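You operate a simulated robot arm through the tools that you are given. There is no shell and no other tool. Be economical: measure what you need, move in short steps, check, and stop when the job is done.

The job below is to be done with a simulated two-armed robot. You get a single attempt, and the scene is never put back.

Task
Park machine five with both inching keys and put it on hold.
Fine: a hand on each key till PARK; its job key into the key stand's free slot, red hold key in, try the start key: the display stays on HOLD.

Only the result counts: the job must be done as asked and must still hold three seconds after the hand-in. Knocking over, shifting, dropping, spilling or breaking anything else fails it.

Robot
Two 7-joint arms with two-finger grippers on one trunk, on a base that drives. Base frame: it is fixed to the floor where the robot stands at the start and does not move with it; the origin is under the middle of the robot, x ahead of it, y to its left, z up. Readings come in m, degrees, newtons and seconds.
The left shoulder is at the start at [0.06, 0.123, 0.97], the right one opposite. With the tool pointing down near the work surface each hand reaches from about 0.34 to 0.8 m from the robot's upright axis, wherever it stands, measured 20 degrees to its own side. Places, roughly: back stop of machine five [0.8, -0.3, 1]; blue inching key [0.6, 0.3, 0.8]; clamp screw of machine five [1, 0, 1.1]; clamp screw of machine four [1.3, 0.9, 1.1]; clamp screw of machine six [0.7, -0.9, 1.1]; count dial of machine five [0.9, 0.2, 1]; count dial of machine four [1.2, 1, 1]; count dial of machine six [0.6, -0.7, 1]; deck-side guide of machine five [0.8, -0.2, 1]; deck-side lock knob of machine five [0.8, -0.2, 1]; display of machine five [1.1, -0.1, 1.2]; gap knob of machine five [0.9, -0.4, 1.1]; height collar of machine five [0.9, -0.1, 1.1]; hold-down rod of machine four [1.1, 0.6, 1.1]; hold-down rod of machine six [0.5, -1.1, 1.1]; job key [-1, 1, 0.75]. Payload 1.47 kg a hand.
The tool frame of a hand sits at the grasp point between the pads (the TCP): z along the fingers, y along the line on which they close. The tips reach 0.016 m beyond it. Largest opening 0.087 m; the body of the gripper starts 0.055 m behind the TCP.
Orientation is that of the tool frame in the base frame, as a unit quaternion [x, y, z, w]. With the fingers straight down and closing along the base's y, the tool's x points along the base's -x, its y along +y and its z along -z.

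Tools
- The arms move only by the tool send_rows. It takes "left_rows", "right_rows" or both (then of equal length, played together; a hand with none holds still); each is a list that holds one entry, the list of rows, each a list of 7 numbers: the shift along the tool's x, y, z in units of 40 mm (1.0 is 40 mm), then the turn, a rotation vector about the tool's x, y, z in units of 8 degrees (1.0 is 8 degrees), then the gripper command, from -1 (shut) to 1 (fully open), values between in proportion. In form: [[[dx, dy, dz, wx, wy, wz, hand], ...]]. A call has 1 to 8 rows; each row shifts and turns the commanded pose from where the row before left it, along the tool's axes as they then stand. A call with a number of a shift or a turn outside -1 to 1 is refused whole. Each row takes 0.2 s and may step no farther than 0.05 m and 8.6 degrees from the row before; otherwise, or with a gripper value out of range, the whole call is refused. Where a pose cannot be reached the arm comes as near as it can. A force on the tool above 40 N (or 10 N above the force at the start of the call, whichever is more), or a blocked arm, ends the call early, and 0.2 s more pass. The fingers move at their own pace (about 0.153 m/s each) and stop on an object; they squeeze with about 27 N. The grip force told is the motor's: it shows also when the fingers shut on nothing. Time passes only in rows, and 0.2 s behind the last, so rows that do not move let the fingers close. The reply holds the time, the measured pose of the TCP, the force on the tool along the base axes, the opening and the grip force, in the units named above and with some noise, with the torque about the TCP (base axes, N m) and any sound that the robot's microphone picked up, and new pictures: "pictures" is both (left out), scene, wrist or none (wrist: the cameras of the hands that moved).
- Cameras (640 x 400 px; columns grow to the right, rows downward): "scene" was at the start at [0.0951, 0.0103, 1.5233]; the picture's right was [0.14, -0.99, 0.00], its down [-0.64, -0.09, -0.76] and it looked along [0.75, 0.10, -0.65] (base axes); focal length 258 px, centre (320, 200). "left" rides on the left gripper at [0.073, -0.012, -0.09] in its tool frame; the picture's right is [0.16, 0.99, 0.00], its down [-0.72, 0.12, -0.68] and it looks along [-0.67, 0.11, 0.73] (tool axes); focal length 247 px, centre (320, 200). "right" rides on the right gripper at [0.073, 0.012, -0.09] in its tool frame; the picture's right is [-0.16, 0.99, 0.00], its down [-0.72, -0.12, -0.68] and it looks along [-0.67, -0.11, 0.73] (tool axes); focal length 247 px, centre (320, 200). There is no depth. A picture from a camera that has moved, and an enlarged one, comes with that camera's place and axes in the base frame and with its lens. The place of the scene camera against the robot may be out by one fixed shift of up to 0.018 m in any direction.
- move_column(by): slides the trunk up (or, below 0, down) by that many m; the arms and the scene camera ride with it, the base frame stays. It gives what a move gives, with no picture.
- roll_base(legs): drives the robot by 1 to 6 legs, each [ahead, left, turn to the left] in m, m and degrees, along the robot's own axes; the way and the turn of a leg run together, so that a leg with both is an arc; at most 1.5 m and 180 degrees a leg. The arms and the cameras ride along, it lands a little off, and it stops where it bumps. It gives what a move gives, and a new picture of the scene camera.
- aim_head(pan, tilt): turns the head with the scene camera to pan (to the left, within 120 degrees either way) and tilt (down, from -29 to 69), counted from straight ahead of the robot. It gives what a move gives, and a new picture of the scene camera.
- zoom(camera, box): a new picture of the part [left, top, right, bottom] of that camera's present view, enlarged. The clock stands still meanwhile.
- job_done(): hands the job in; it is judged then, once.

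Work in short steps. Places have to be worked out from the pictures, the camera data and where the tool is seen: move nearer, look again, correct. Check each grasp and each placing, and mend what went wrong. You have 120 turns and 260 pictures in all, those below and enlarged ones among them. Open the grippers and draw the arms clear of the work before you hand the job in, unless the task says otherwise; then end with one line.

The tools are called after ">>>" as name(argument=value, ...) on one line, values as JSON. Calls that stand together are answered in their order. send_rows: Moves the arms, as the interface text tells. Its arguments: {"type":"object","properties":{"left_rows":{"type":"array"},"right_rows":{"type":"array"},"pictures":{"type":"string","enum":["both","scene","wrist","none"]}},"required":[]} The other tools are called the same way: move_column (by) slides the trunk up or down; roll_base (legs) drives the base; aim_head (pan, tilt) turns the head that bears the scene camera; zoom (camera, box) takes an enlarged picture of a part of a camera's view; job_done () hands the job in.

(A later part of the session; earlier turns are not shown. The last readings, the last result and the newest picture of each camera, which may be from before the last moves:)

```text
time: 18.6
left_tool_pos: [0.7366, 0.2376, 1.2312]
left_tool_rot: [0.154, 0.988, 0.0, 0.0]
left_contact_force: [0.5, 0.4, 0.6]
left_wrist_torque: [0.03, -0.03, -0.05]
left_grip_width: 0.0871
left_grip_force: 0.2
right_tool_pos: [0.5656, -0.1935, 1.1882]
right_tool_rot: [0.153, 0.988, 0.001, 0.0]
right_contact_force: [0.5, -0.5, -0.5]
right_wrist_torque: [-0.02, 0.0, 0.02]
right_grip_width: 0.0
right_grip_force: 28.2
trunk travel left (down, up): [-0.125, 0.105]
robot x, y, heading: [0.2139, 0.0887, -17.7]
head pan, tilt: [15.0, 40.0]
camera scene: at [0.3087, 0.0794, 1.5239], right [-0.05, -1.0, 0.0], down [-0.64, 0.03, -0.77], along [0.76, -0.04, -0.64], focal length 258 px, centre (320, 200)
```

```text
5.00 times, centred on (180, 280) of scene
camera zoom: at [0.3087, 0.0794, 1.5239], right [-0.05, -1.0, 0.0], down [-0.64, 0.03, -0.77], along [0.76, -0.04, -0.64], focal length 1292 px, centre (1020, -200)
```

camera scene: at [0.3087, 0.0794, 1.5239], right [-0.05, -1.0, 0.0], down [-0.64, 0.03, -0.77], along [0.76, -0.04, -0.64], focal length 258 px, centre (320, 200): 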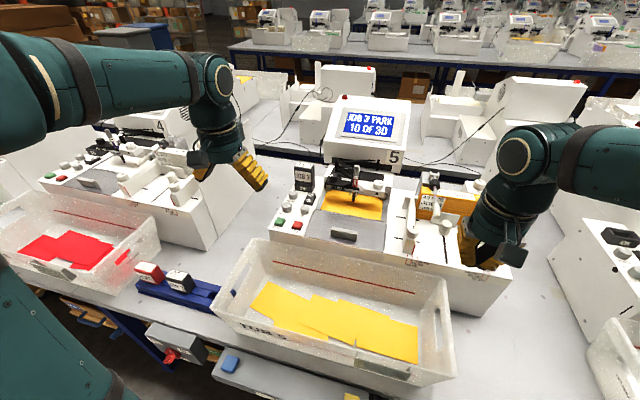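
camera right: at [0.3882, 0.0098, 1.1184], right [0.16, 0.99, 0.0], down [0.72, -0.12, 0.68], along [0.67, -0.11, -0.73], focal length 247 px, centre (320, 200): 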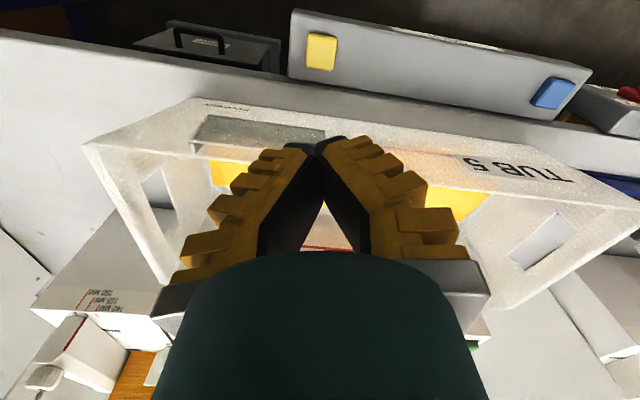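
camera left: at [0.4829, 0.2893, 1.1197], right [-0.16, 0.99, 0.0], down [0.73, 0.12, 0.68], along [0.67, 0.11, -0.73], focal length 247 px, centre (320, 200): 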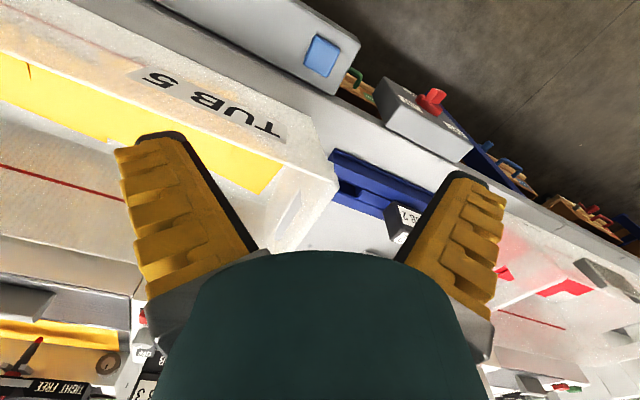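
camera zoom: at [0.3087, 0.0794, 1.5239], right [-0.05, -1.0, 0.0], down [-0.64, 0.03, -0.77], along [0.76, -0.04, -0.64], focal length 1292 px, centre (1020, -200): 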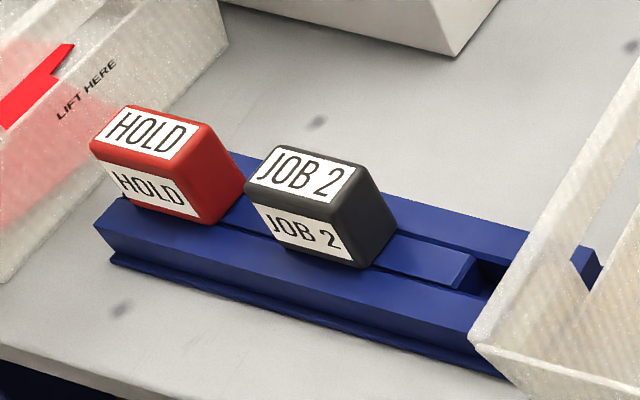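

Keys are ~65 mm wide (along the bench) and ~36 mm deep, with a narrower stem for the slot; the tub wall overhangs near the free slot, so I'll grip across the depth. I shift the base 0.08 left and 0.02 ahead for reach.

>>> roll_base(legs=[[0, 0.08, 0], [0.02, 0, 0]])

```text
time: 20.3
left_tool_pos: [0.7817, 0.3088, 1.2315]
left_tool_rot: [0.154, 0.988, 0.001, -0.001]
left_contact_force: [0.4, -0.6, 0.4]
left_wrist_torque: [0.01, 0.02, 0.0]
left_grip_width: 0.0871
left_grip_force: 0.1
right_tool_pos: [0.6089, -0.1229, 1.187]
right_tool_rot: [0.154, 0.988, 0.0, -0.001]
right_contact_force: [-0.6, -0.7, 0.6]
right_wrist_torque: [-0.02, 0.05, 0.01]
right_grip_width: 0.0001
right_grip_force: 27.6
trunk travel left (down, up): [-0.125, 0.105]
robot x, y, heading: [0.2557, 0.1625, -17.7]
head pan, tilt: [15.0, 40.0]
camera scene: at [0.3528, 0.1505, 1.524], right [-0.05, -1.0, 0.0], down [-0.64, 0.03, -0.77], along [0.76, -0.04, -0.64], focal length 258 px, centre (320, 200)
```

scene: 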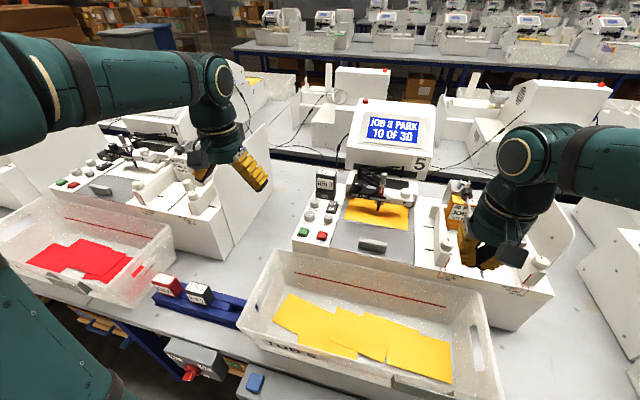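

Base fits. Now I bring the left hand over the key stand to look at it closely from the wrist.

>>> send_rows(left_rows=[[[0.7, 0.22, 0.5, 0, 0, 0, 1], [0.7, 0.22, 0.5, 0, 0, 0, 1], [0.7, 0.22, 0.5, 0, 0, 0, 1], [0.7, 0.22, 0.5, 0, 0, 0, 1], [0.7, 0.22, 0.5, 0, 0, 0, 1], [0.7, 0.22, 0.5, 0, 0, 0, 1], [0.7, 0.22, 0.5, 0, 0, 0, 1], [0.7, 0.22, 0.5, 0, 0, 0, 1]]])

```text
time: 22.1
left_tool_pos: [0.588, 0.4445, 1.0729]
left_tool_rot: [0.154, 0.988, 0.0, 0.0]
left_contact_force: [-0.4, -0.4, 0.2]
left_wrist_torque: [0.01, -0.02, 0.0]
left_grip_width: 0.0869
left_grip_force: 0.1
right_tool_pos: [0.6077, -0.1221, 1.1889]
right_tool_rot: [0.154, 0.988, 0.0, 0.0]
right_contact_force: [0.1, 0.0, 0.0]
right_wrist_torque: [0.0, 0.01, -0.01]
right_grip_width: 0.0
right_grip_force: 28.1
trunk travel left (down, up): [-0.125, 0.105]
robot x, y, heading: [0.2534, 0.1579, -17.9]
head pan, tilt: [15.0, 40.0]
camera scene: at [0.3514, 0.1511, 1.5241], right [-0.05, -1.0, 0.0], down [-0.64, 0.03, -0.77], along [0.77, -0.04, -0.64], focal length 258 px, centre (320, 200)
camera left: at [0.5149, 0.4555, 1.1622], right [0.15, 0.99, 0.0], down [0.72, -0.11, 0.68], along [0.67, -0.1, -0.73], focal length 247 px, centre (320, 200)
```

scene: 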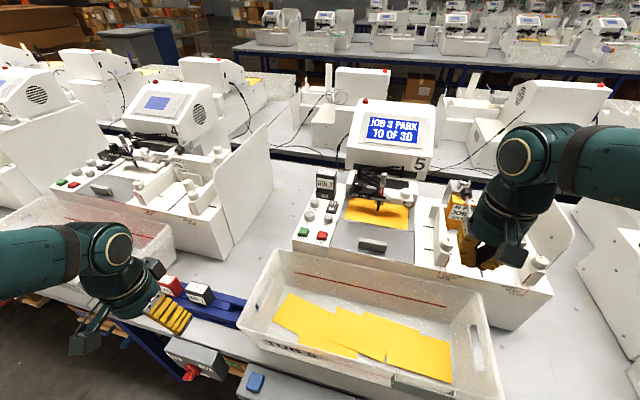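
left: 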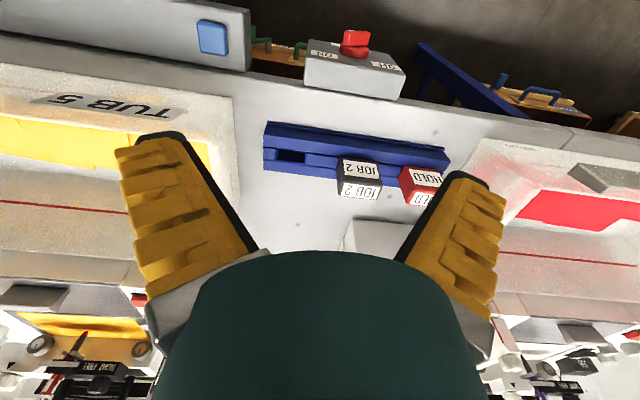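

Good view: free slot at ≈[0.70, 0.385], clear of the tub by a few cm. I zoom for measurement.

>>> zoom(camera="left", box=[225, 100, 465, 220])

```text
2.67 times, centred on (345, 160) of left
camera zoom: at [0.5149, 0.4555, 1.1622], right [0.15, 0.99, 0.0], down [0.72, -0.11, 0.68], along [0.67, -0.1, -0.73], focal length 659 px, centre (253, 307)
```

zoom: 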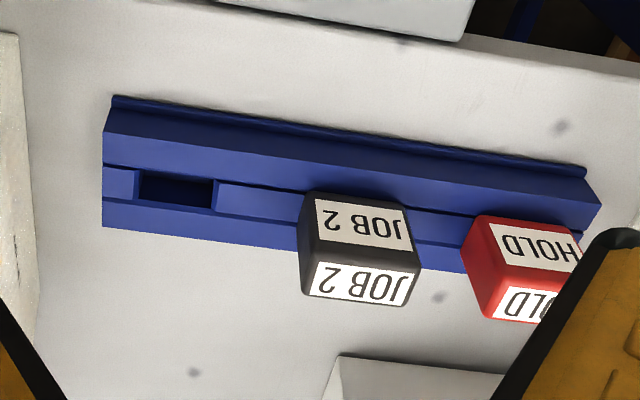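

Next I yaw the left hand by 90° (camera to the left) so it closes across the key's depth; first raising it.

>>> send_rows(left_rows=[[[0, 0, -0.6, 0, 0, 1, 1], [0, 0, -0.6, 0, 0, 1, 1], [0, 0, -0.6, 0, 0, 1, 1], [0, 0, -0.6, 0, 0, 1, 1], [0, 0, -0.6, 0, 0, 1, 1], [0, 0, -0.6, 0, 0, 1, 1], [0, 0, 0, 0, 0, 1, 1], [0, 0, 0, 0, 0, 1, 1]]], pictures="none")

>>> send_rows(left_rows=[[[0, 0, 0, 0, 0, 0.8, 1], [0, 0, 0, 0, 0, 0.8, 1], [0, 0, 0, 0, 0, 0.8, 1], [0, 0, 0, 0, 0, 0.85, 1]]])

```text
time: 23.9
left_tool_pos: [0.588, 0.4443, 1.2156]
left_tool_rot: [0.655, 0.756, 0.001, 0.0]
left_contact_force: [0.1, 0.2, 0.3]
left_wrist_torque: [-0.01, 0.0, 0.01]
left_grip_width: 0.0873
left_grip_force: 0.1
right_tool_pos: [0.6073, -0.1232, 1.1878]
right_tool_rot: [0.154, 0.988, 0.0, 0.0]
right_contact_force: [-0.2, 0.4, -0.1]
right_wrist_torque: [-0.02, 0.0, 0.01]
right_grip_width: 0.0
right_grip_force: 27.7
trunk travel left (down, up): [-0.125, 0.105]
robot x, y, heading: [0.2578, 0.1627, -17.7]
head pan, tilt: [15.0, 40.0]
```

```text
time: 24.9
left_tool_pos: [0.5881, 0.4453, 1.2156]
left_tool_rot: [0.808, 0.589, -0.001, 0.001]
left_contact_force: [-0.1, -0.6, 0.1]
left_wrist_torque: [0.02, 0.0, -0.01]
left_grip_width: 0.0868
left_grip_force: 0.0
right_tool_pos: [0.6082, -0.1226, 1.1894]
right_tool_rot: [0.154, 0.988, 0.0, 0.001]
right_contact_force: [-0.4, -0.3, 0.2]
right_wrist_torque: [-0.04, -0.02, -0.01]
right_grip_width: 0.0002
right_grip_force: 27.7
trunk travel left (down, up): [-0.125, 0.105]
robot x, y, heading: [0.2554, 0.1561, -17.9]
head pan, tilt: [15.0, 40.0]
camera scene: at [0.3518, 0.1509, 1.524], right [-0.05, -1.0, 0.0], down [-0.64, 0.03, -0.77], along [0.77, -0.04, -0.64], focal length 258 px, centre (320, 200)
camera left: at [0.6, 0.517, 1.3048], right [0.99, -0.15, 0.0], down [-0.11, -0.72, 0.68], along [-0.1, -0.67, -0.73], focal length 247 px, centre (320, 200)
```

scene: 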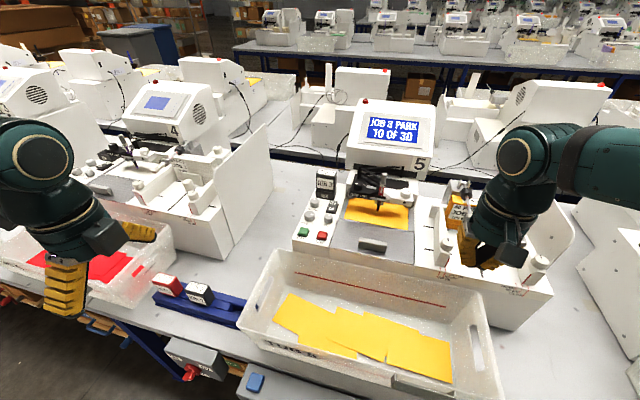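
left: 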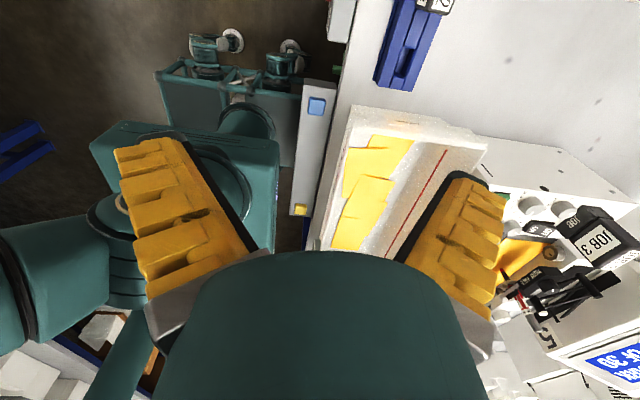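

The yaw works: tool x = bench-left, tool y = into the bench. I move toward the JOB key, high, in two stages.

>>> send_rows(left_rows=[[[-0.4, 0.95, 0, 0, 0, 0, 1], [-0.4, 0.95, 0, 0, 0, 0, 1], [-0.4, 0.95, 0, 0, 0, 0, 1], [-0.4, 0.95, 0, 0, 0, 0, 1], [-0.4, 0.95, 0, 0, 0, 0, 1], [-0.4, 0.95, 0, 0, 0, 0, 1], [-0.4, 0.95, 0, 0, 0, 0, 1], [-0.4, 0.95, 0, 0, 0, 0, 1]]])

>>> zoom(camera="left", box=[320, 60, 640, 260])

```text
time: 26.7
left_tool_pos: [0.8404, 0.2306, 1.2157]
left_tool_rot: [0.807, 0.59, 0.0, -0.001]
left_contact_force: [0.0, 0.0, -0.4]
left_wrist_torque: [0.0, 0.03, -0.02]
left_grip_width: 0.087
left_grip_force: 0.0
right_tool_pos: [0.6108, -0.1239, 1.1872]
right_tool_rot: [0.154, 0.988, -0.001, -0.001]
right_contact_force: [-0.1, -0.3, 0.0]
right_wrist_torque: [0.06, 0.04, 0.01]
right_grip_width: 0.0003
right_grip_force: 28.1
trunk travel left (down, up): [-0.125, 0.105]
robot x, y, heading: [0.2566, 0.1593, -17.9]
head pan, tilt: [15.0, 40.0]
camera scene: at [0.3531, 0.1499, 1.5239], right [-0.05, -1.0, 0.0], down [-0.64, 0.03, -0.77], along [0.76, -0.04, -0.64], focal length 258 px, centre (320, 200)
camera left: at [0.8518, 0.3024, 1.3058], right [0.99, -0.15, 0.0], down [-0.11, -0.73, 0.68], along [-0.1, -0.67, -0.73], focal length 247 px, centre (320, 200)
```

scene: 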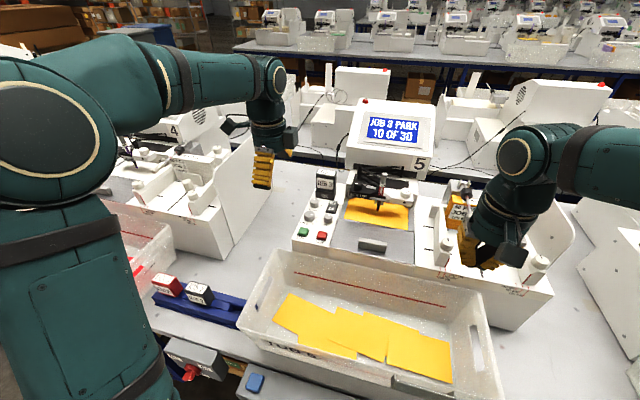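
left: 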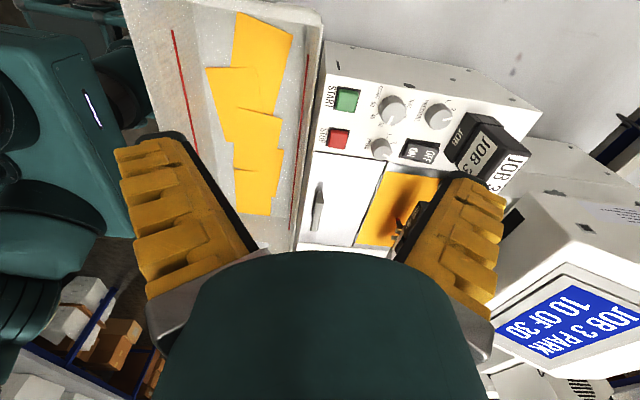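

```text
2.00 times, centred on (480, 160) of left
camera zoom: at [0.8518, 0.3024, 1.3058], right [0.99, -0.15, 0.0], down [-0.11, -0.73, 0.68], along [-0.1, -0.67, -0.73], focal length 494 px, centre (0, 280)
```

zoom: 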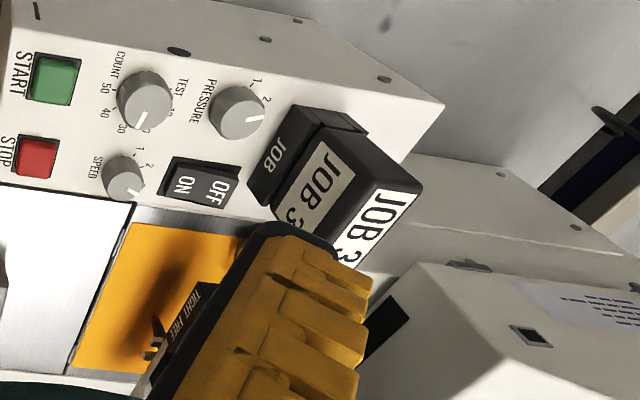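

The panel is level; key top centre ≈ [1.053, 0.097, 1.050], block ≈56 mm tall on a socket topped at 0.994. I go above it at z 1.13.

>>> send_rows(left_rows=[[[-0.222, 0.869, 0.2, 0, 0, 0, 1], [-0.222, 0.869, 0.2, 0, 0, 0, 1], [-0.222, 0.869, 0.2, 0, 0, 0, 1], [-0.222, 0.869, 0.2, 0, 0, 0, 1], [-0.222, 0.869, 0.2, 0, 0, 0, 1], [-0.222, 0.869, 0.2, 0, 0, 0, 1], [-0.222, 0.869, 0.2, 0, 0, 0, 1]]])

>>> zoom(camera="scene", box=[270, 100, 430, 220])

```text
time: 28.3
left_tool_pos: [1.0065, 0.1157, 1.1555]
left_tool_rot: [0.808, 0.59, 0.0, -0.001]
left_contact_force: [0.7, 1.2, -0.4]
left_wrist_torque: [-0.03, 0.02, 0.0]
left_grip_width: 0.0869
left_grip_force: 0.0
left hand out of reach, approached as far as the arm can: row 6, 7
right_tool_pos: [0.6084, -0.1234, 1.1884]
right_tool_rot: [0.153, 0.988, 0.0, 0.0]
right_contact_force: [0.2, -0.2, -0.5]
right_wrist_torque: [-0.01, 0.03, -0.02]
right_grip_width: 0.0002
right_grip_force: 28.2
trunk travel left (down, up): [-0.125, 0.105]
robot x, y, heading: [0.2572, 0.159, -17.7]
head pan, tilt: [15.0, 40.0]
camera scene: at [0.3524, 0.1506, 1.524], right [-0.05, -1.0, 0.0], down [-0.64, 0.03, -0.77], along [0.76, -0.04, -0.64], focal length 258 px, centre (320, 200)
camera left: at [1.0177, 0.1889, 1.2451], right [0.99, -0.15, 0.0], down [-0.11, -0.73, 0.68], along [-0.1, -0.67, -0.73], focal length 247 px, centre (320, 200)
```

scene: 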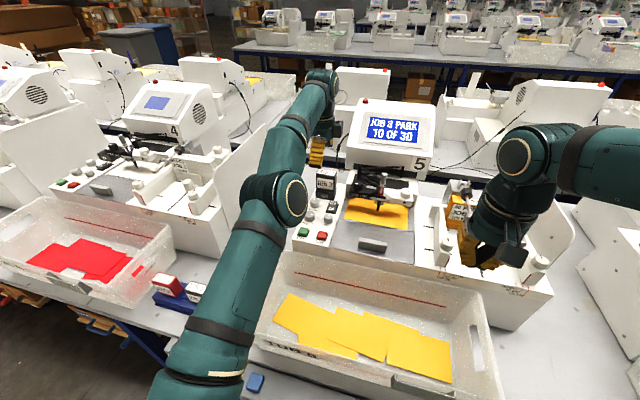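
left: 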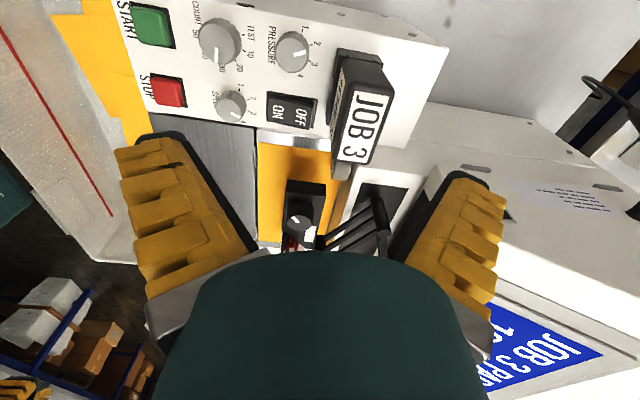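

```text
3.33 times, centred on (350, 160) of scene
camera zoom: at [0.3524, 0.1506, 1.524], right [-0.05, -1.0, 0.0], down [-0.64, 0.03, -0.77], along [0.76, -0.04, -0.64], focal length 861 px, centre (220, 333)
```

zoom: 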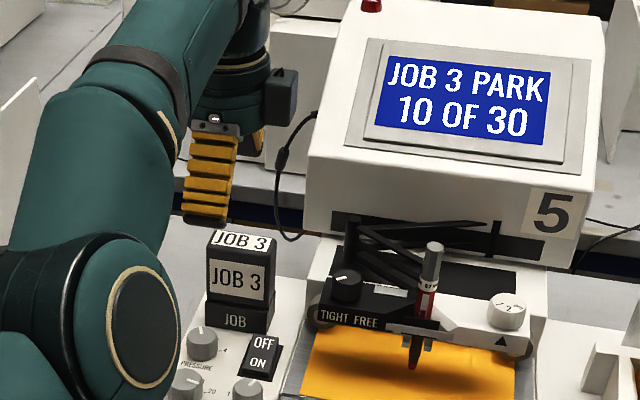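

Slightly out of reach at this height; raising the trunk brings the shoulder level with the wrist and gains reach.

>>> move_column(by=0.1)

```text
time: 29.7
left_tool_pos: [1.0063, 0.1161, 1.2551]
left_tool_rot: [0.808, 0.59, 0.0, 0.0]
left_contact_force: [0.3, 0.3, -0.6]
left_wrist_torque: [-0.01, -0.01, 0.01]
left_grip_width: 0.0873
left_grip_force: 0.0
right_tool_pos: [0.6086, -0.1223, 1.2887]
right_tool_rot: [0.154, 0.988, 0.0, -0.001]
right_contact_force: [-0.2, -0.1, -0.7]
right_wrist_torque: [-0.01, 0.02, -0.02]
right_grip_width: 0.0001
right_grip_force: 27.9
trunk travel left (down, up): [-0.225, 0.005]
robot x, y, heading: [0.255, 0.1613, -17.7]
head pan, tilt: [15.0, 40.0]
```

Now down to z≈1.13 and a bit further in.

>>> send_rows(left_rows=[[[0, 0, 0.8, 0, 0, 0, 1], [0, 0, 0.8, 0, 0, 0, 1], [-0.06, 0.36, 0.6, 0, 0, 0, 1], [-0.06, 0.36, 0.5, 0, 0, 0, 1], [-0.06, 0.36, 0.5, 0, 0, 0, 1]]], pictures="wrist")

>>> zoom(camera="scene", box=[270, 100, 430, 220])

```text
time: 30.9
left_tool_pos: [1.0296, 0.1006, 1.1253]
left_tool_rot: [0.808, 0.59, -0.001, -0.001]
left_contact_force: [0.5, -0.5, 0.2]
left_wrist_torque: [0.01, 0.01, 0.02]
left_grip_width: 0.087
left_grip_force: 0.0
left hand out of reach, approached as far as the arm can: row 4, 5
right_tool_pos: [0.6084, -0.1224, 1.2882]
right_tool_rot: [0.153, 0.988, -0.001, 0.0]
right_contact_force: [0.9, 0.6, 0.2]
right_wrist_torque: [0.0, 0.01, 0.0]
right_grip_width: 0.0
right_grip_force: 28.2
trunk travel left (down, up): [-0.225, 0.005]
robot x, y, heading: [0.2585, 0.1569, -17.8]
head pan, tilt: [15.0, 40.0]
camera left: at [1.0408, 0.1735, 1.2154], right [0.99, -0.15, 0.0], down [-0.11, -0.72, 0.68], along [-0.1, -0.67, -0.73], focal length 247 px, centre (320, 200)
```

left: 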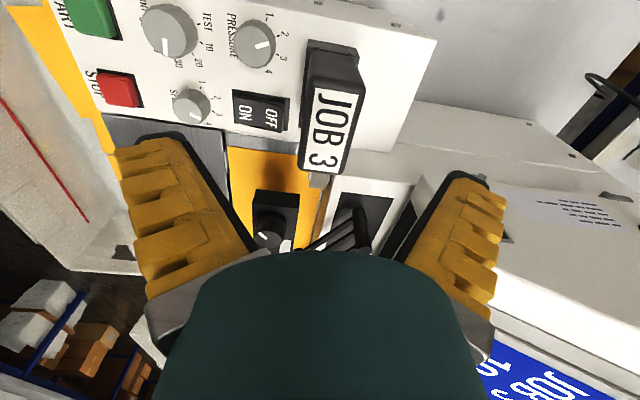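

```text
3.33 times, centred on (350, 160) of scene
camera zoom: at [0.3518, 0.151, 1.6241], right [-0.05, -1.0, 0.0], down [-0.64, 0.03, -0.77], along [0.77, -0.04, -0.64], focal length 861 px, centre (220, 333)
```

zoom: 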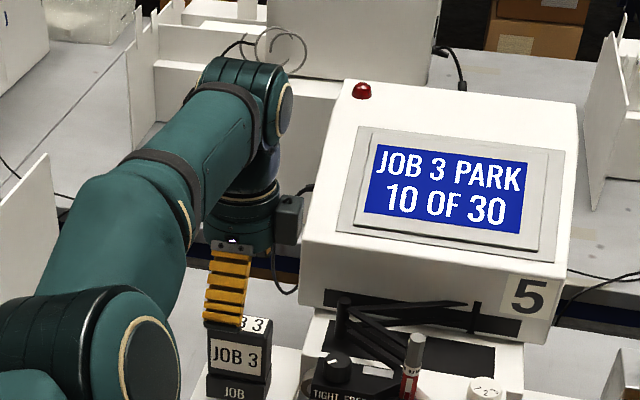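

Key top from here ≈ [1.038, 0.090]. I descend a bit with no sideways shift to see where the hand settles.

>>> send_rows(left_rows=[[[0, 0, 0.4, 0, 0, 0, 1], [0, 0, 0.4, 0, 0, 0, 1]]], pictures="wrist")

```text
time: 31.5
left_tool_pos: [1.0305, 0.099, 1.093]
left_tool_rot: [0.808, 0.59, 0.0, 0.0]
left_contact_force: [-0.1, -0.1, 0.6]
left_wrist_torque: [0.03, 0.02, 0.02]
left_grip_width: 0.0871
left_grip_force: 0.1
right_tool_pos: [0.6079, -0.123, 1.2889]
right_tool_rot: [0.154, 0.988, 0.0, 0.0]
right_contact_force: [0.1, 0.2, 0.8]
right_wrist_torque: [0.02, -0.01, 0.02]
right_grip_width: 0.0
right_grip_force: 28.4
trunk travel left (down, up): [-0.225, 0.005]
robot x, y, heading: [0.2569, 0.157, -17.8]
head pan, tilt: [15.0, 40.0]
camera left: at [1.0415, 0.1728, 1.1834], right [0.99, -0.15, 0.0], down [-0.11, -0.72, 0.68], along [-0.1, -0.67, -0.73], focal length 247 px, centre (320, 200)
```

left: 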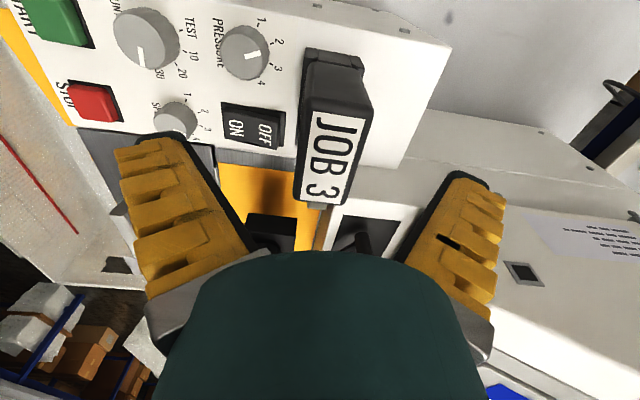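

Consistent: key centre (1.037, 0.090). I shift 7 mm right and 8 mm in, then descend to z≈1.022 around the key.

>>> send_rows(left_rows=[[[-0.17, 0.21, 0, 0, 0, 0, 1], [0, 0, 0.45, 0, 0, 0, 1], [0, 0, 0.45, 0, 0, 0, 1], [0, 0, 0.45, 0, 0, 0, 1], [0, 0, 0.4, 0, 0, 0, 1]]], pictures="wrist")

>>> zoom(camera="scene", box=[270, 120, 390, 220])

```text
time: 32.7
left_tool_pos: [1.0363, 0.0908, 1.0239]
left_tool_rot: [0.808, 0.59, 0.0, 0.001]
left_contact_force: [-2.3, 0.1, 4.2]
left_wrist_torque: [0.03, 0.0, 0.01]
left_grip_width: 0.0869
left_grip_force: 0.1
right_tool_pos: [0.6077, -0.1224, 1.2885]
right_tool_rot: [0.154, 0.988, -0.001, 0.0]
right_contact_force: [-0.2, -0.1, 1.5]
right_wrist_torque: [0.01, 0.02, 0.0]
right_grip_width: 0.0001
right_grip_force: 27.7
trunk travel left (down, up): [-0.225, 0.005]
robot x, y, heading: [0.2557, 0.1622, -17.8]
head pan, tilt: [15.0, 40.0]
camera left: at [1.0464, 0.1641, 1.114], right [0.99, -0.15, 0.0], down [-0.11, -0.72, 0.68], along [-0.1, -0.67, -0.73], focal length 247 px, centre (320, 200)
```

left: 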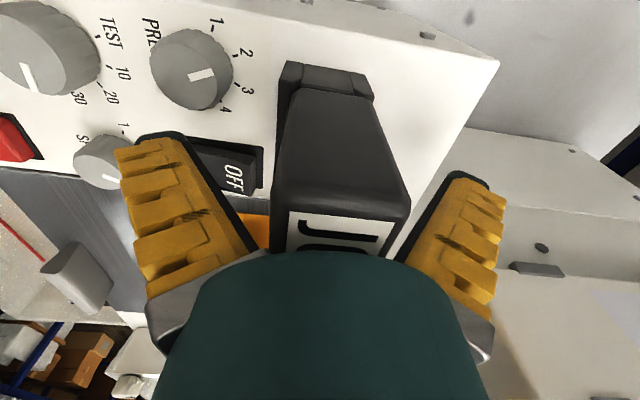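

```text
4.00 times, centred on (330, 170) of scene
camera zoom: at [0.351, 0.151, 1.6241], right [-0.05, -1.0, 0.0], down [-0.64, 0.03, -0.77], along [0.77, -0.04, -0.64], focal length 1033 px, centre (280, 320)
```

zoom: 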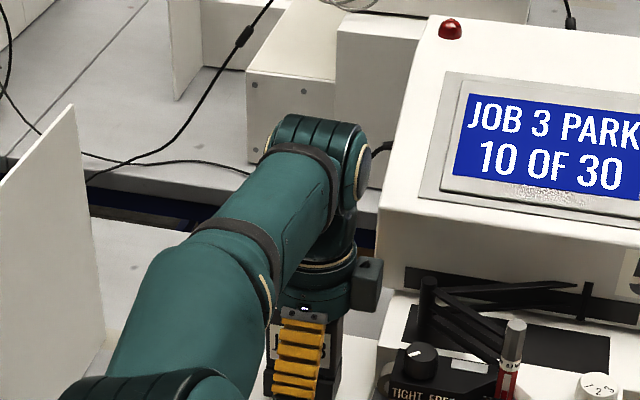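

The key sits between the fingers. I close the gripper.

>>> send_rows(left_rows=[[[0, 0, -0.05, 0, 0, 0, -1], [0, 0, 0, 0, 0, 0, -1], [0, 0, 0, 0, 0, 0, -1]]], pictures="wrist")

```text
time: 33.5
left_tool_pos: [1.0352, 0.0912, 1.028]
left_tool_rot: [0.807, 0.59, 0.0, 0.0]
left_contact_force: [-2.2, 0.7, 8.5]
left_wrist_torque: [0.01, 0.07, -0.03]
left_grip_width: 0.0325
left_grip_force: 27.5
right_tool_pos: [0.6083, -0.1222, 1.2879]
right_tool_rot: [0.154, 0.988, 0.0, 0.0]
right_contact_force: [0.7, 0.1, -0.7]
right_wrist_torque: [-0.01, 0.0, -0.01]
right_grip_width: 0.0001
right_grip_force: 28.6
trunk travel left (down, up): [-0.225, 0.005]
robot x, y, heading: [0.2569, 0.1587, -17.6]
head pan, tilt: [15.0, 40.0]
camera left: at [1.0461, 0.1642, 1.1173], right [0.99, -0.15, 0.0], down [-0.11, -0.72, 0.68], along [-0.1, -0.67, -0.73], focal length 247 px, centre (320, 200)
```

left: 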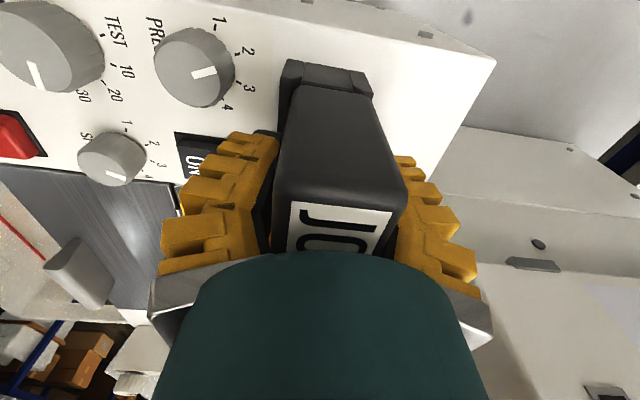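

Firm grip (32.5 mm). I lift straight up 6 cm.

>>> send_rows(left_rows=[[[0, 0, -0.3, 0, 0, 0, -1], [0, 0, -0.4, 0, 0, 0, -1], [0, 0, -0.4, 0, 0, 0, -1], [0, 0, -0.4, 0, 0, 0, -1]]])

>>> zoom(camera="scene", box=[270, 100, 430, 220])

```text
time: 34.5
left_tool_pos: [1.0346, 0.0915, 1.0848]
left_tool_rot: [0.808, 0.59, 0.0, 0.0]
left_contact_force: [-0.3, -0.5, -0.2]
left_wrist_torque: [0.02, 0.03, 0.01]
left_grip_width: 0.0293
left_grip_force: 27.4
right_tool_pos: [0.6082, -0.1228, 1.2883]
right_tool_rot: [0.154, 0.988, 0.001, 0.0]
right_contact_force: [0.1, 0.6, 0.3]
right_wrist_torque: [0.03, -0.02, -0.01]
right_grip_width: 0.0
right_grip_force: 28.3
trunk travel left (down, up): [-0.225, 0.005]
robot x, y, heading: [0.2591, 0.1601, -17.7]
head pan, tilt: [15.0, 40.0]
camera scene: at [0.3516, 0.1509, 1.6241], right [-0.05, -1.0, 0.0], down [-0.64, 0.03, -0.77], along [0.77, -0.04, -0.64], focal length 258 px, centre (320, 200)
camera left: at [1.0453, 0.1641, 1.175], right [0.99, -0.15, 0.0], down [-0.11, -0.72, 0.68], along [-0.1, -0.67, -0.73], focal length 247 px, centre (320, 200)
```

scene: 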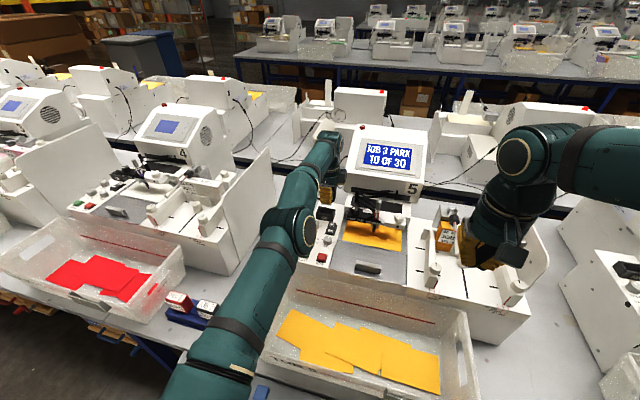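
left: 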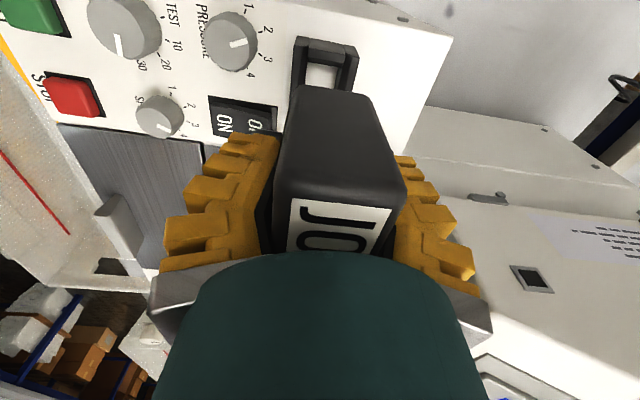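

```text
3.33 times, centred on (350, 160) of scene
camera zoom: at [0.3516, 0.1509, 1.6241], right [-0.05, -1.0, 0.0], down [-0.64, 0.03, -0.77], along [0.77, -0.04, -0.64], focal length 861 px, centre (220, 333)
```

zoom: 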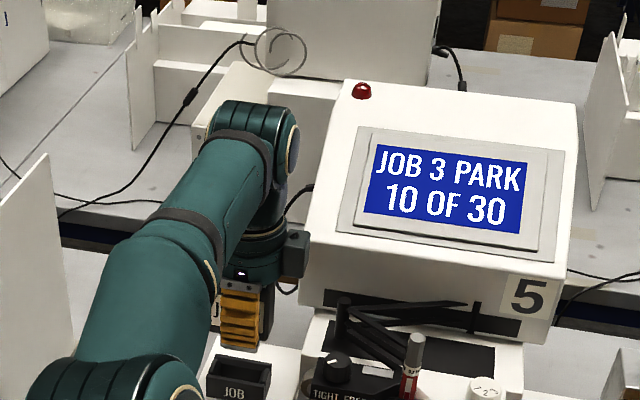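

The key is out and the display still shows PARK. I carry it back over the tub toward the free slot, stopping slightly right of the slot to see it.

>>> send_rows(left_rows=[[[0, -0.9, -0.4, 0, 0, 0, -1], [0.3, -0.9, -0.4, 0, 0, 0, -1], [0.4, -0.9, -0.2, 0, 0, 0, -1], [0.4, -0.9, -0.2, 0, 0, 0, -1], [0.4, -0.9, 0, 0, 0, 0, -1], [0.4, -0.9, 0, 0, 0, 0, -1], [0.4, -0.9, 0, 0, 0, 0, -1], [0.4, -0.9, 0, 0, 0, 0, -1]]], pictures="none")

>>> send_rows(left_rows=[[[0.4, -0.9, 0, 0, 0, 0, -1], [0.3, -0.9, 0, 0, 0, 0, -1]]])

```text
time: 36.3
left_tool_pos: [1.0487, 0.2197, 1.1773]
left_tool_rot: [0.807, 0.59, 0.001, 0.0]
left_contact_force: [0.4, 0.3, -0.6]
left_wrist_torque: [-0.02, 0.02, 0.0]
left_grip_width: 0.0284
left_grip_force: 26.8
left hand out of reach, approached as far as the arm can: row 1, 2, 3, 4, 5, 6, 7, 8
right_tool_pos: [0.6075, -0.1217, 1.2893]
right_tool_rot: [0.153, 0.988, 0.0, 0.0]
right_contact_force: [-0.9, 0.2, -0.9]
right_wrist_torque: [-0.02, 0.0, 0.02]
right_grip_width: 0.0
right_grip_force: 27.9
trunk travel left (down, up): [-0.225, 0.005]
robot x, y, heading: [0.2567, 0.1588, -17.7]
head pan, tilt: [15.0, 40.0]
```

```text
time: 36.9
left_tool_pos: [1.0494, 0.2616, 1.1897]
left_tool_rot: [0.807, 0.59, 0.0, -0.001]
left_contact_force: [-0.3, -0.8, -0.3]
left_wrist_torque: [-0.03, 0.03, -0.02]
left_grip_width: 0.0282
left_grip_force: 26.9
left hand out of reach, approached as far as the arm can: row 1, 2
right_tool_pos: [0.6088, -0.123, 1.2888]
right_tool_rot: [0.155, 0.988, 0.0, 0.001]
right_contact_force: [0.3, 0.3, 0.1]
right_wrist_torque: [-0.01, -0.03, 0.0]
right_grip_width: 0.0
right_grip_force: 28.0
trunk travel left (down, up): [-0.225, 0.005]
robot x, y, heading: [0.2556, 0.1573, -17.3]
head pan, tilt: [15.0, 40.0]
camera scene: at [0.3518, 0.151, 1.624], right [-0.05, -1.0, 0.0], down [-0.64, 0.03, -0.77], along [0.77, -0.04, -0.64], focal length 258 px, centre (320, 200)
camera left: at [1.0606, 0.3345, 1.2789], right [0.99, -0.15, 0.0], down [-0.11, -0.72, 0.68], along [-0.1, -0.67, -0.73], focal length 247 px, centre (320, 200)
```

scene: 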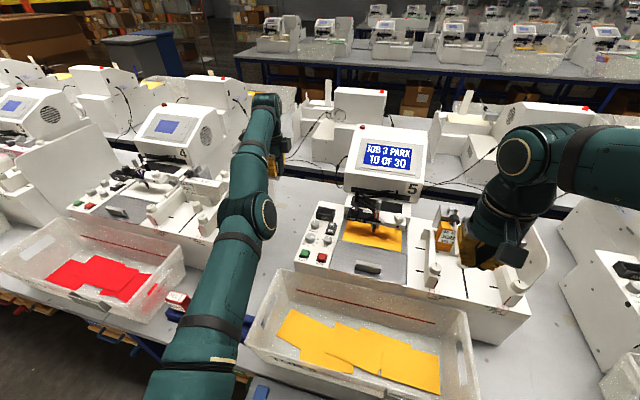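
left: 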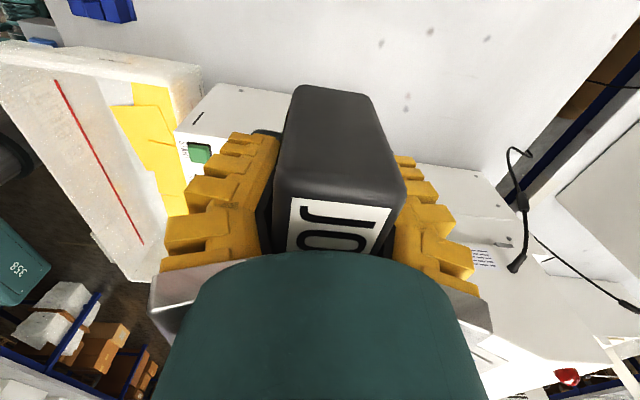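

The arm is nearly straight and the pull-back doesn't register. I try lowering while drawing back to bend the elbow.

>>> send_rows(left_rows=[[[0, -0.1, 0.4, 0, 0, 0, -1], [0, -0.2, 0.4, 0, 0, 0, -1], [0, -0.4, 0.3, 0, 0, 0, -1], [0, -0.6, 0, 0, 0, 0, -1]]])

```text
time: 37.9
left_tool_pos: [1.0568, 0.2756, 1.1551]
left_tool_rot: [0.807, 0.59, -0.001, -0.001]
left_contact_force: [0.1, 0.4, -1.1]
left_wrist_torque: [0.03, 0.0, -0.01]
left_grip_width: 0.0282
left_grip_force: 26.7
left hand out of reach, approached as far as the arm can: row 1, 2, 3, 4
right_tool_pos: [0.6076, -0.1225, 1.2874]
right_tool_rot: [0.154, 0.988, 0.0, 0.0]
right_contact_force: [-0.2, 0.2, 0.7]
right_wrist_torque: [-0.01, 0.01, -0.02]
right_grip_width: 0.0
right_grip_force: 28.5
trunk travel left (down, up): [-0.225, 0.005]
robot x, y, heading: [0.2573, 0.1613, -18.0]
head pan, tilt: [15.0, 40.0]
camera scene: at [0.3517, 0.1507, 1.624], right [-0.05, -1.0, 0.0], down [-0.64, 0.03, -0.77], along [0.77, -0.04, -0.64], focal length 258 px, centre (320, 200)
camera left: at [1.0685, 0.3467, 1.244], right [0.99, -0.15, 0.0], down [-0.11, -0.72, 0.68], along [-0.1, -0.67, -0.73], focal length 247 px, centre (320, 200)
```

scene: 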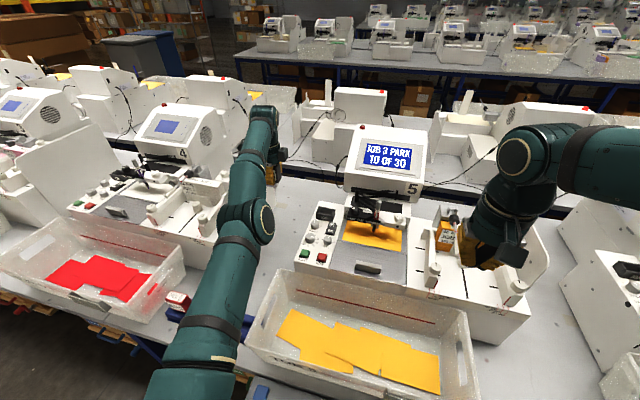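
left: 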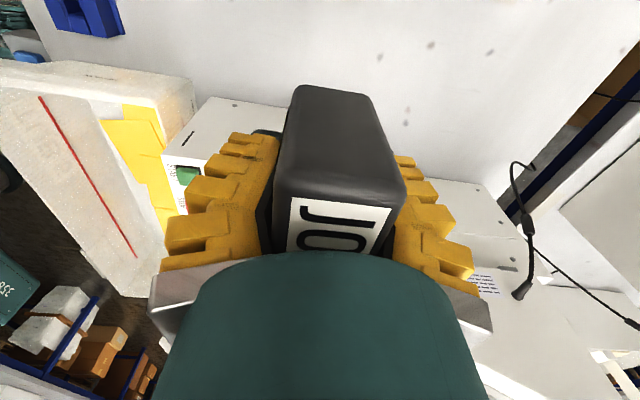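

Radial pull seems stuck. I move sideways back toward the shoulder line (which shortens the reach), then try pulling back with some rise.

>>> send_rows(left_rows=[[[-0.8, 0, 0, 0, 0, 0, -1], [-0.8, 0, 0, 0, 0, 0, -1], [-0.8, 0, 0, 0, 0, 0, -1], [-0.8, 0, 0, 0, 0, 0, -1], [0, -0.5, 0, 0, 0, 0, -1], [0, -0.5, 0, 0, 0, 0, -1], [0, -0.5, 0, 0, 0, 0, -1]]], pictures="scene")

```text
time: 39.5
left_tool_pos: [1.0381, 0.149, 1.1639]
left_tool_rot: [0.807, 0.59, -0.001, 0.0]
left_contact_force: [0.2, -0.2, 0.9]
left_wrist_torque: [0.01, 0.0, -0.03]
left_grip_width: 0.0281
left_grip_force: 27.3
left hand out of reach, approached as far as the arm can: row 1, 2, 3, 4, 5, 6, 7
right_tool_pos: [0.6072, -0.1224, 1.2881]
right_tool_rot: [0.154, 0.988, -0.001, -0.001]
right_contact_force: [-0.1, 0.1, -0.4]
right_wrist_torque: [-0.02, 0.01, 0.01]
right_grip_width: 0.0001
right_grip_force: 28.0
trunk travel left (down, up): [-0.225, 0.005]
robot x, y, heading: [0.2567, 0.1612, -17.9]
head pan, tilt: [15.0, 40.0]
camera scene: at [0.3518, 0.1511, 1.624], right [-0.05, -1.0, 0.0], down [-0.64, 0.03, -0.77], along [0.77, -0.04, -0.64], focal length 258 px, centre (320, 200)
```

scene: 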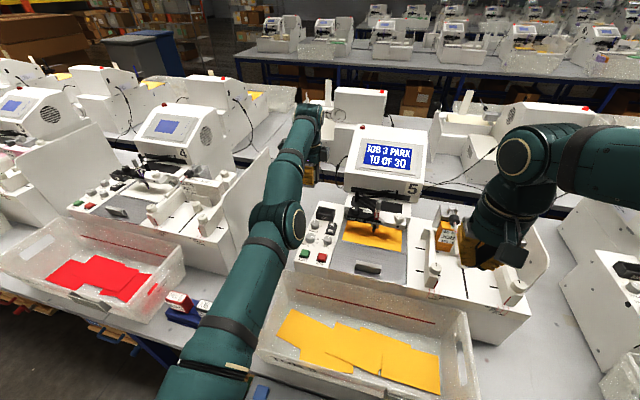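

The elbow is locked straight. A pitch of the tool should bend it: I tilt the fingers outward (wrist toward robot) while drawing back.

>>> send_rows(left_rows=[[[0, 0, 0, -1, 0, 0, -1], [0, -0.2, 0, -1, 0, 0, -1], [0, -0.3, 0, -1, 0, 0, -1], [0, -0.4, 0, 0, 0, 0, -1], [0, -0.5, 0, 0, 0, 0, -1], [0, -0.5, 0, 0, 0, 0, -1]]], pictures="scene")

```text
time: 40.9
left_tool_pos: [1.1153, 0.1329, 1.1715]
left_tool_rot: [0.79, 0.577, 0.123, 0.168]
left_contact_force: [0.2, 0.8, -0.4]
left_wrist_torque: [0.01, 0.01, 0.0]
left_grip_width: 0.0282
left_grip_force: 27.0
left hand out of reach, approached as far as the arm can: row 1, 2, 3, 4, 5, 6
right_tool_pos: [0.6097, -0.1225, 1.2883]
right_tool_rot: [0.154, 0.988, 0.0, 0.0]
right_contact_force: [0.6, -0.4, -0.5]
right_wrist_torque: [0.01, -0.02, 0.02]
right_grip_width: 0.0002
right_grip_force: 28.2
trunk travel left (down, up): [-0.225, 0.005]
robot x, y, heading: [0.2569, 0.1594, -17.5]
head pan, tilt: [15.0, 40.0]
camera scene: at [0.3519, 0.1508, 1.624], right [-0.05, -1.0, 0.0], down [-0.64, 0.03, -0.77], along [0.77, -0.04, -0.64], focal length 258 px, centre (320, 200)
```

scene: 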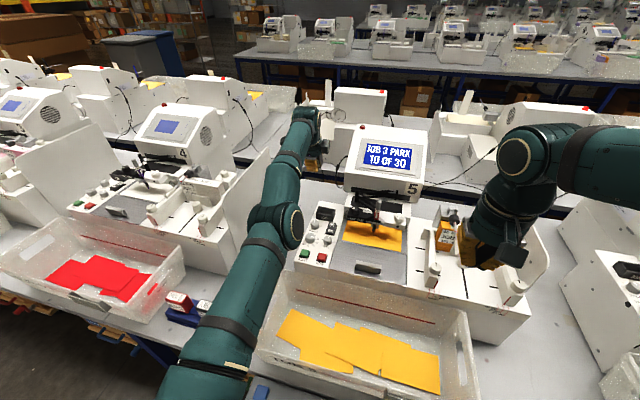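

Still stuck radially; perhaps a wrist joint limit from the 90° yaw. I undo the pitch and turn the yaw back partly to see if that frees it.

>>> send_rows(left_rows=[[[0, -0.5, 0, 1, 0, 0, -1], [0, -0.5, 0, 1, 0, 0, -1], [0, -0.5, 0, 1, 0, 0, -1], [0, 0, 0, 0, 0, -1, -1], [0, 0, 0, 0, 0, -1, -1], [0, 0, 0, 0, 0, -1, -1], [0, 0, 0, 0, 0, -1, -1], [0, 0, 0, 0, 0, -1, -1]]], pictures="scene")

>>> send_rows(left_rows=[[[0.4, -0.3, 0, 0, 0, 0, -1], [0.4, -0.3, 0, 0, 0, 0, -1]]], pictures="none")

```text
time: 42.7
left_tool_pos: [1.0439, 0.1559, 1.1511]
left_tool_rot: [0.556, 0.831, 0.0, 0.0]
left_contact_force: [1.0, -0.6, -1.0]
left_wrist_torque: [0.0, 0.02, 0.04]
left_grip_width: 0.0274
left_grip_force: 26.2
left hand out of reach, approached as far as the arm can: row 1, 2, 3
right_tool_pos: [0.6083, -0.1221, 1.2884]
right_tool_rot: [0.154, 0.988, -0.001, -0.001]
right_contact_force: [-0.2, 0.3, -0.3]
right_wrist_torque: [-0.03, 0.02, 0.03]
right_grip_width: 0.0002
right_grip_force: 28.0
trunk travel left (down, up): [-0.225, 0.005]
robot x, y, heading: [0.258, 0.1591, -17.8]
head pan, tilt: [15.0, 40.0]
camera scene: at [0.3519, 0.1509, 1.624], right [-0.05, -1.0, 0.0], down [-0.64, 0.03, -0.77], along [0.77, -0.04, -0.64], focal length 258 px, centre (320, 200)
```

scene: 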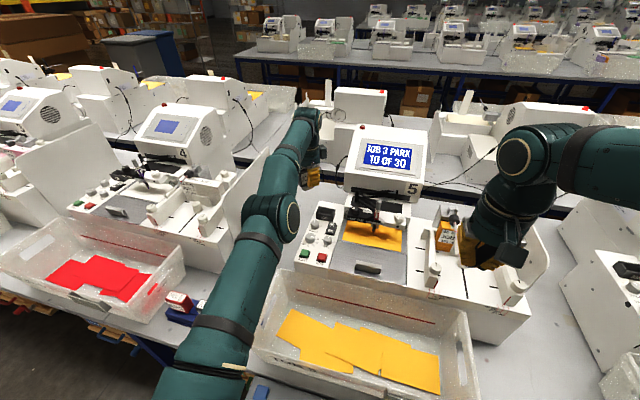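

```text
time: 43.3
left_tool_pos: [1.0423, 0.1645, 1.1537]
left_tool_rot: [0.556, 0.831, 0.0, 0.0]
left_contact_force: [0.3, -0.4, -0.1]
left_wrist_torque: [-0.01, -0.01, 0.02]
left_grip_width: 0.0279
left_grip_force: 27.4
left hand out of reach, approached as far as the arm can: row 1, 2
right_tool_pos: [0.607, -0.1235, 1.2879]
right_tool_rot: [0.154, 0.988, 0.0, -0.001]
right_contact_force: [-0.5, 0.0, 0.0]
right_wrist_torque: [-0.02, -0.01, 0.01]
right_grip_width: 0.0
right_grip_force: 28.0
trunk travel left (down, up): [-0.225, 0.005]
robot x, y, heading: [0.2562, 0.1593, -17.8]
head pan, tilt: [15.0, 40.0]
```

The arm is exactly straight, and only tangential moves take. I tilt the fingers backward toward the robot up to the wrist's limit, which should force the elbow to bend.

>>> send_rows(left_rows=[[[0, -0.3, 0, 0.864, 0.503, 0, -1], [0, -0.4, 0, 0.864, 0.503, 0, -1], [0, -0.4, 0, 0.864, 0.503, 0, -1], [0, -0.4, 0, 0.864, 0.503, 0, -1], [0, -0.4, 0, 0.864, 0.503, 0, -1], [0, -0.4, 0, 0.864, 0.503, 0, -1], [0, -0.4, 0, 0.864, 0.503, 0, -1]]], pictures="scene")

```text
time: 44.9
left_tool_pos: [0.9216, 0.1331, 1.1694]
left_tool_rot: [0.546, 0.789, -0.123, -0.253]
left_contact_force: [-0.4, -1.3, -0.6]
left_wrist_torque: [0.01, 0.0, -0.04]
left_grip_width: 0.0273
left_grip_force: 27.2
left hand out of reach, approached as far as the arm can: row 1, 2, 3, 4, 5, 6, 7
right_tool_pos: [0.6066, -0.1239, 1.2893]
right_tool_rot: [0.154, 0.988, 0.0, 0.0]
right_contact_force: [-1.1, 0.3, 0.7]
right_wrist_torque: [0.05, -0.02, -0.01]
right_grip_width: 0.0
right_grip_force: 27.7
trunk travel left (down, up): [-0.225, 0.005]
robot x, y, heading: [0.2538, 0.1636, -17.7]
head pan, tilt: [15.0, 40.0]
camera scene: at [0.3502, 0.1483, 1.6241], right [-0.05, -1.0, 0.0], down [-0.64, 0.03, -0.77], along [0.77, -0.03, -0.64], focal length 258 px, centre (320, 200)
```

scene: 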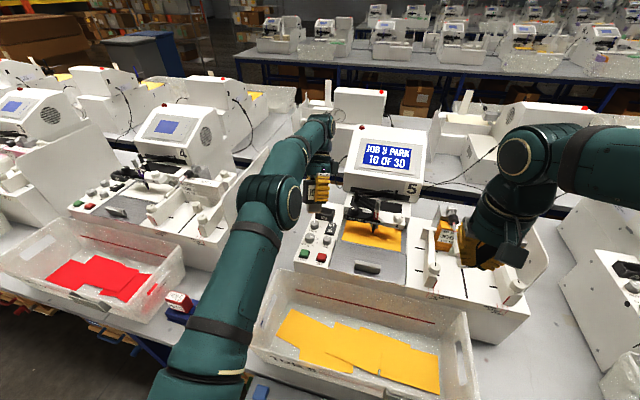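

The wrist limit was hit and the elbow now shows a kink. I pull straight back toward the robot with orientation held.

>>> send_rows(left_rows=[[[0.4, -0.6, 0.45, 0, 0, 0, -1], [0.4, -0.6, 0.45, 0, 0, 0, -1], [0.4, -0.6, 0.45, 0, 0, 0, -1], [0.4, -0.6, 0.45, 0, 0, 0, -1]]], pictures="scene")

```text
time: 45.9
left_tool_pos: [0.789, 0.1649, 1.1742]
left_tool_rot: [0.541, 0.789, -0.128, -0.263]
left_contact_force: [-0.2, 0.9, 0.0]
left_wrist_torque: [0.0, -0.02, 0.01]
left_grip_width: 0.0269
left_grip_force: 27.4
right_tool_pos: [0.607, -0.1218, 1.2877]
right_tool_rot: [0.154, 0.988, 0.0, 0.001]
right_contact_force: [0.3, -0.6, 0.3]
right_wrist_torque: [0.0, -0.02, -0.03]
right_grip_width: 0.0
right_grip_force: 28.1
trunk travel left (down, up): [-0.225, 0.005]
robot x, y, heading: [0.2605, 0.1624, -17.7]
head pan, tilt: [15.0, 40.0]
camera scene: at [0.35, 0.1514, 1.6242], right [-0.05, -1.0, 0.0], down [-0.64, 0.03, -0.77], along [0.77, -0.04, -0.64], focal length 258 px, centre (320, 200)
```

scene: 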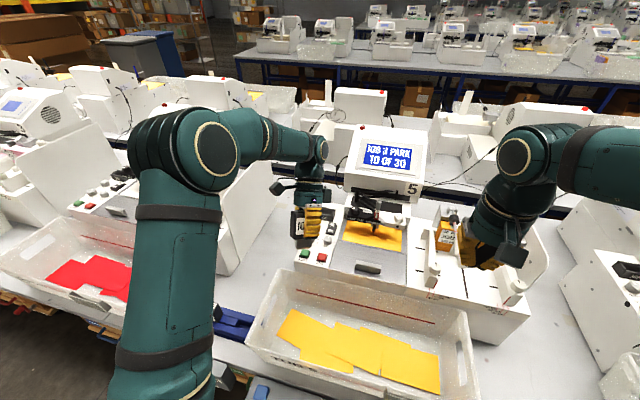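

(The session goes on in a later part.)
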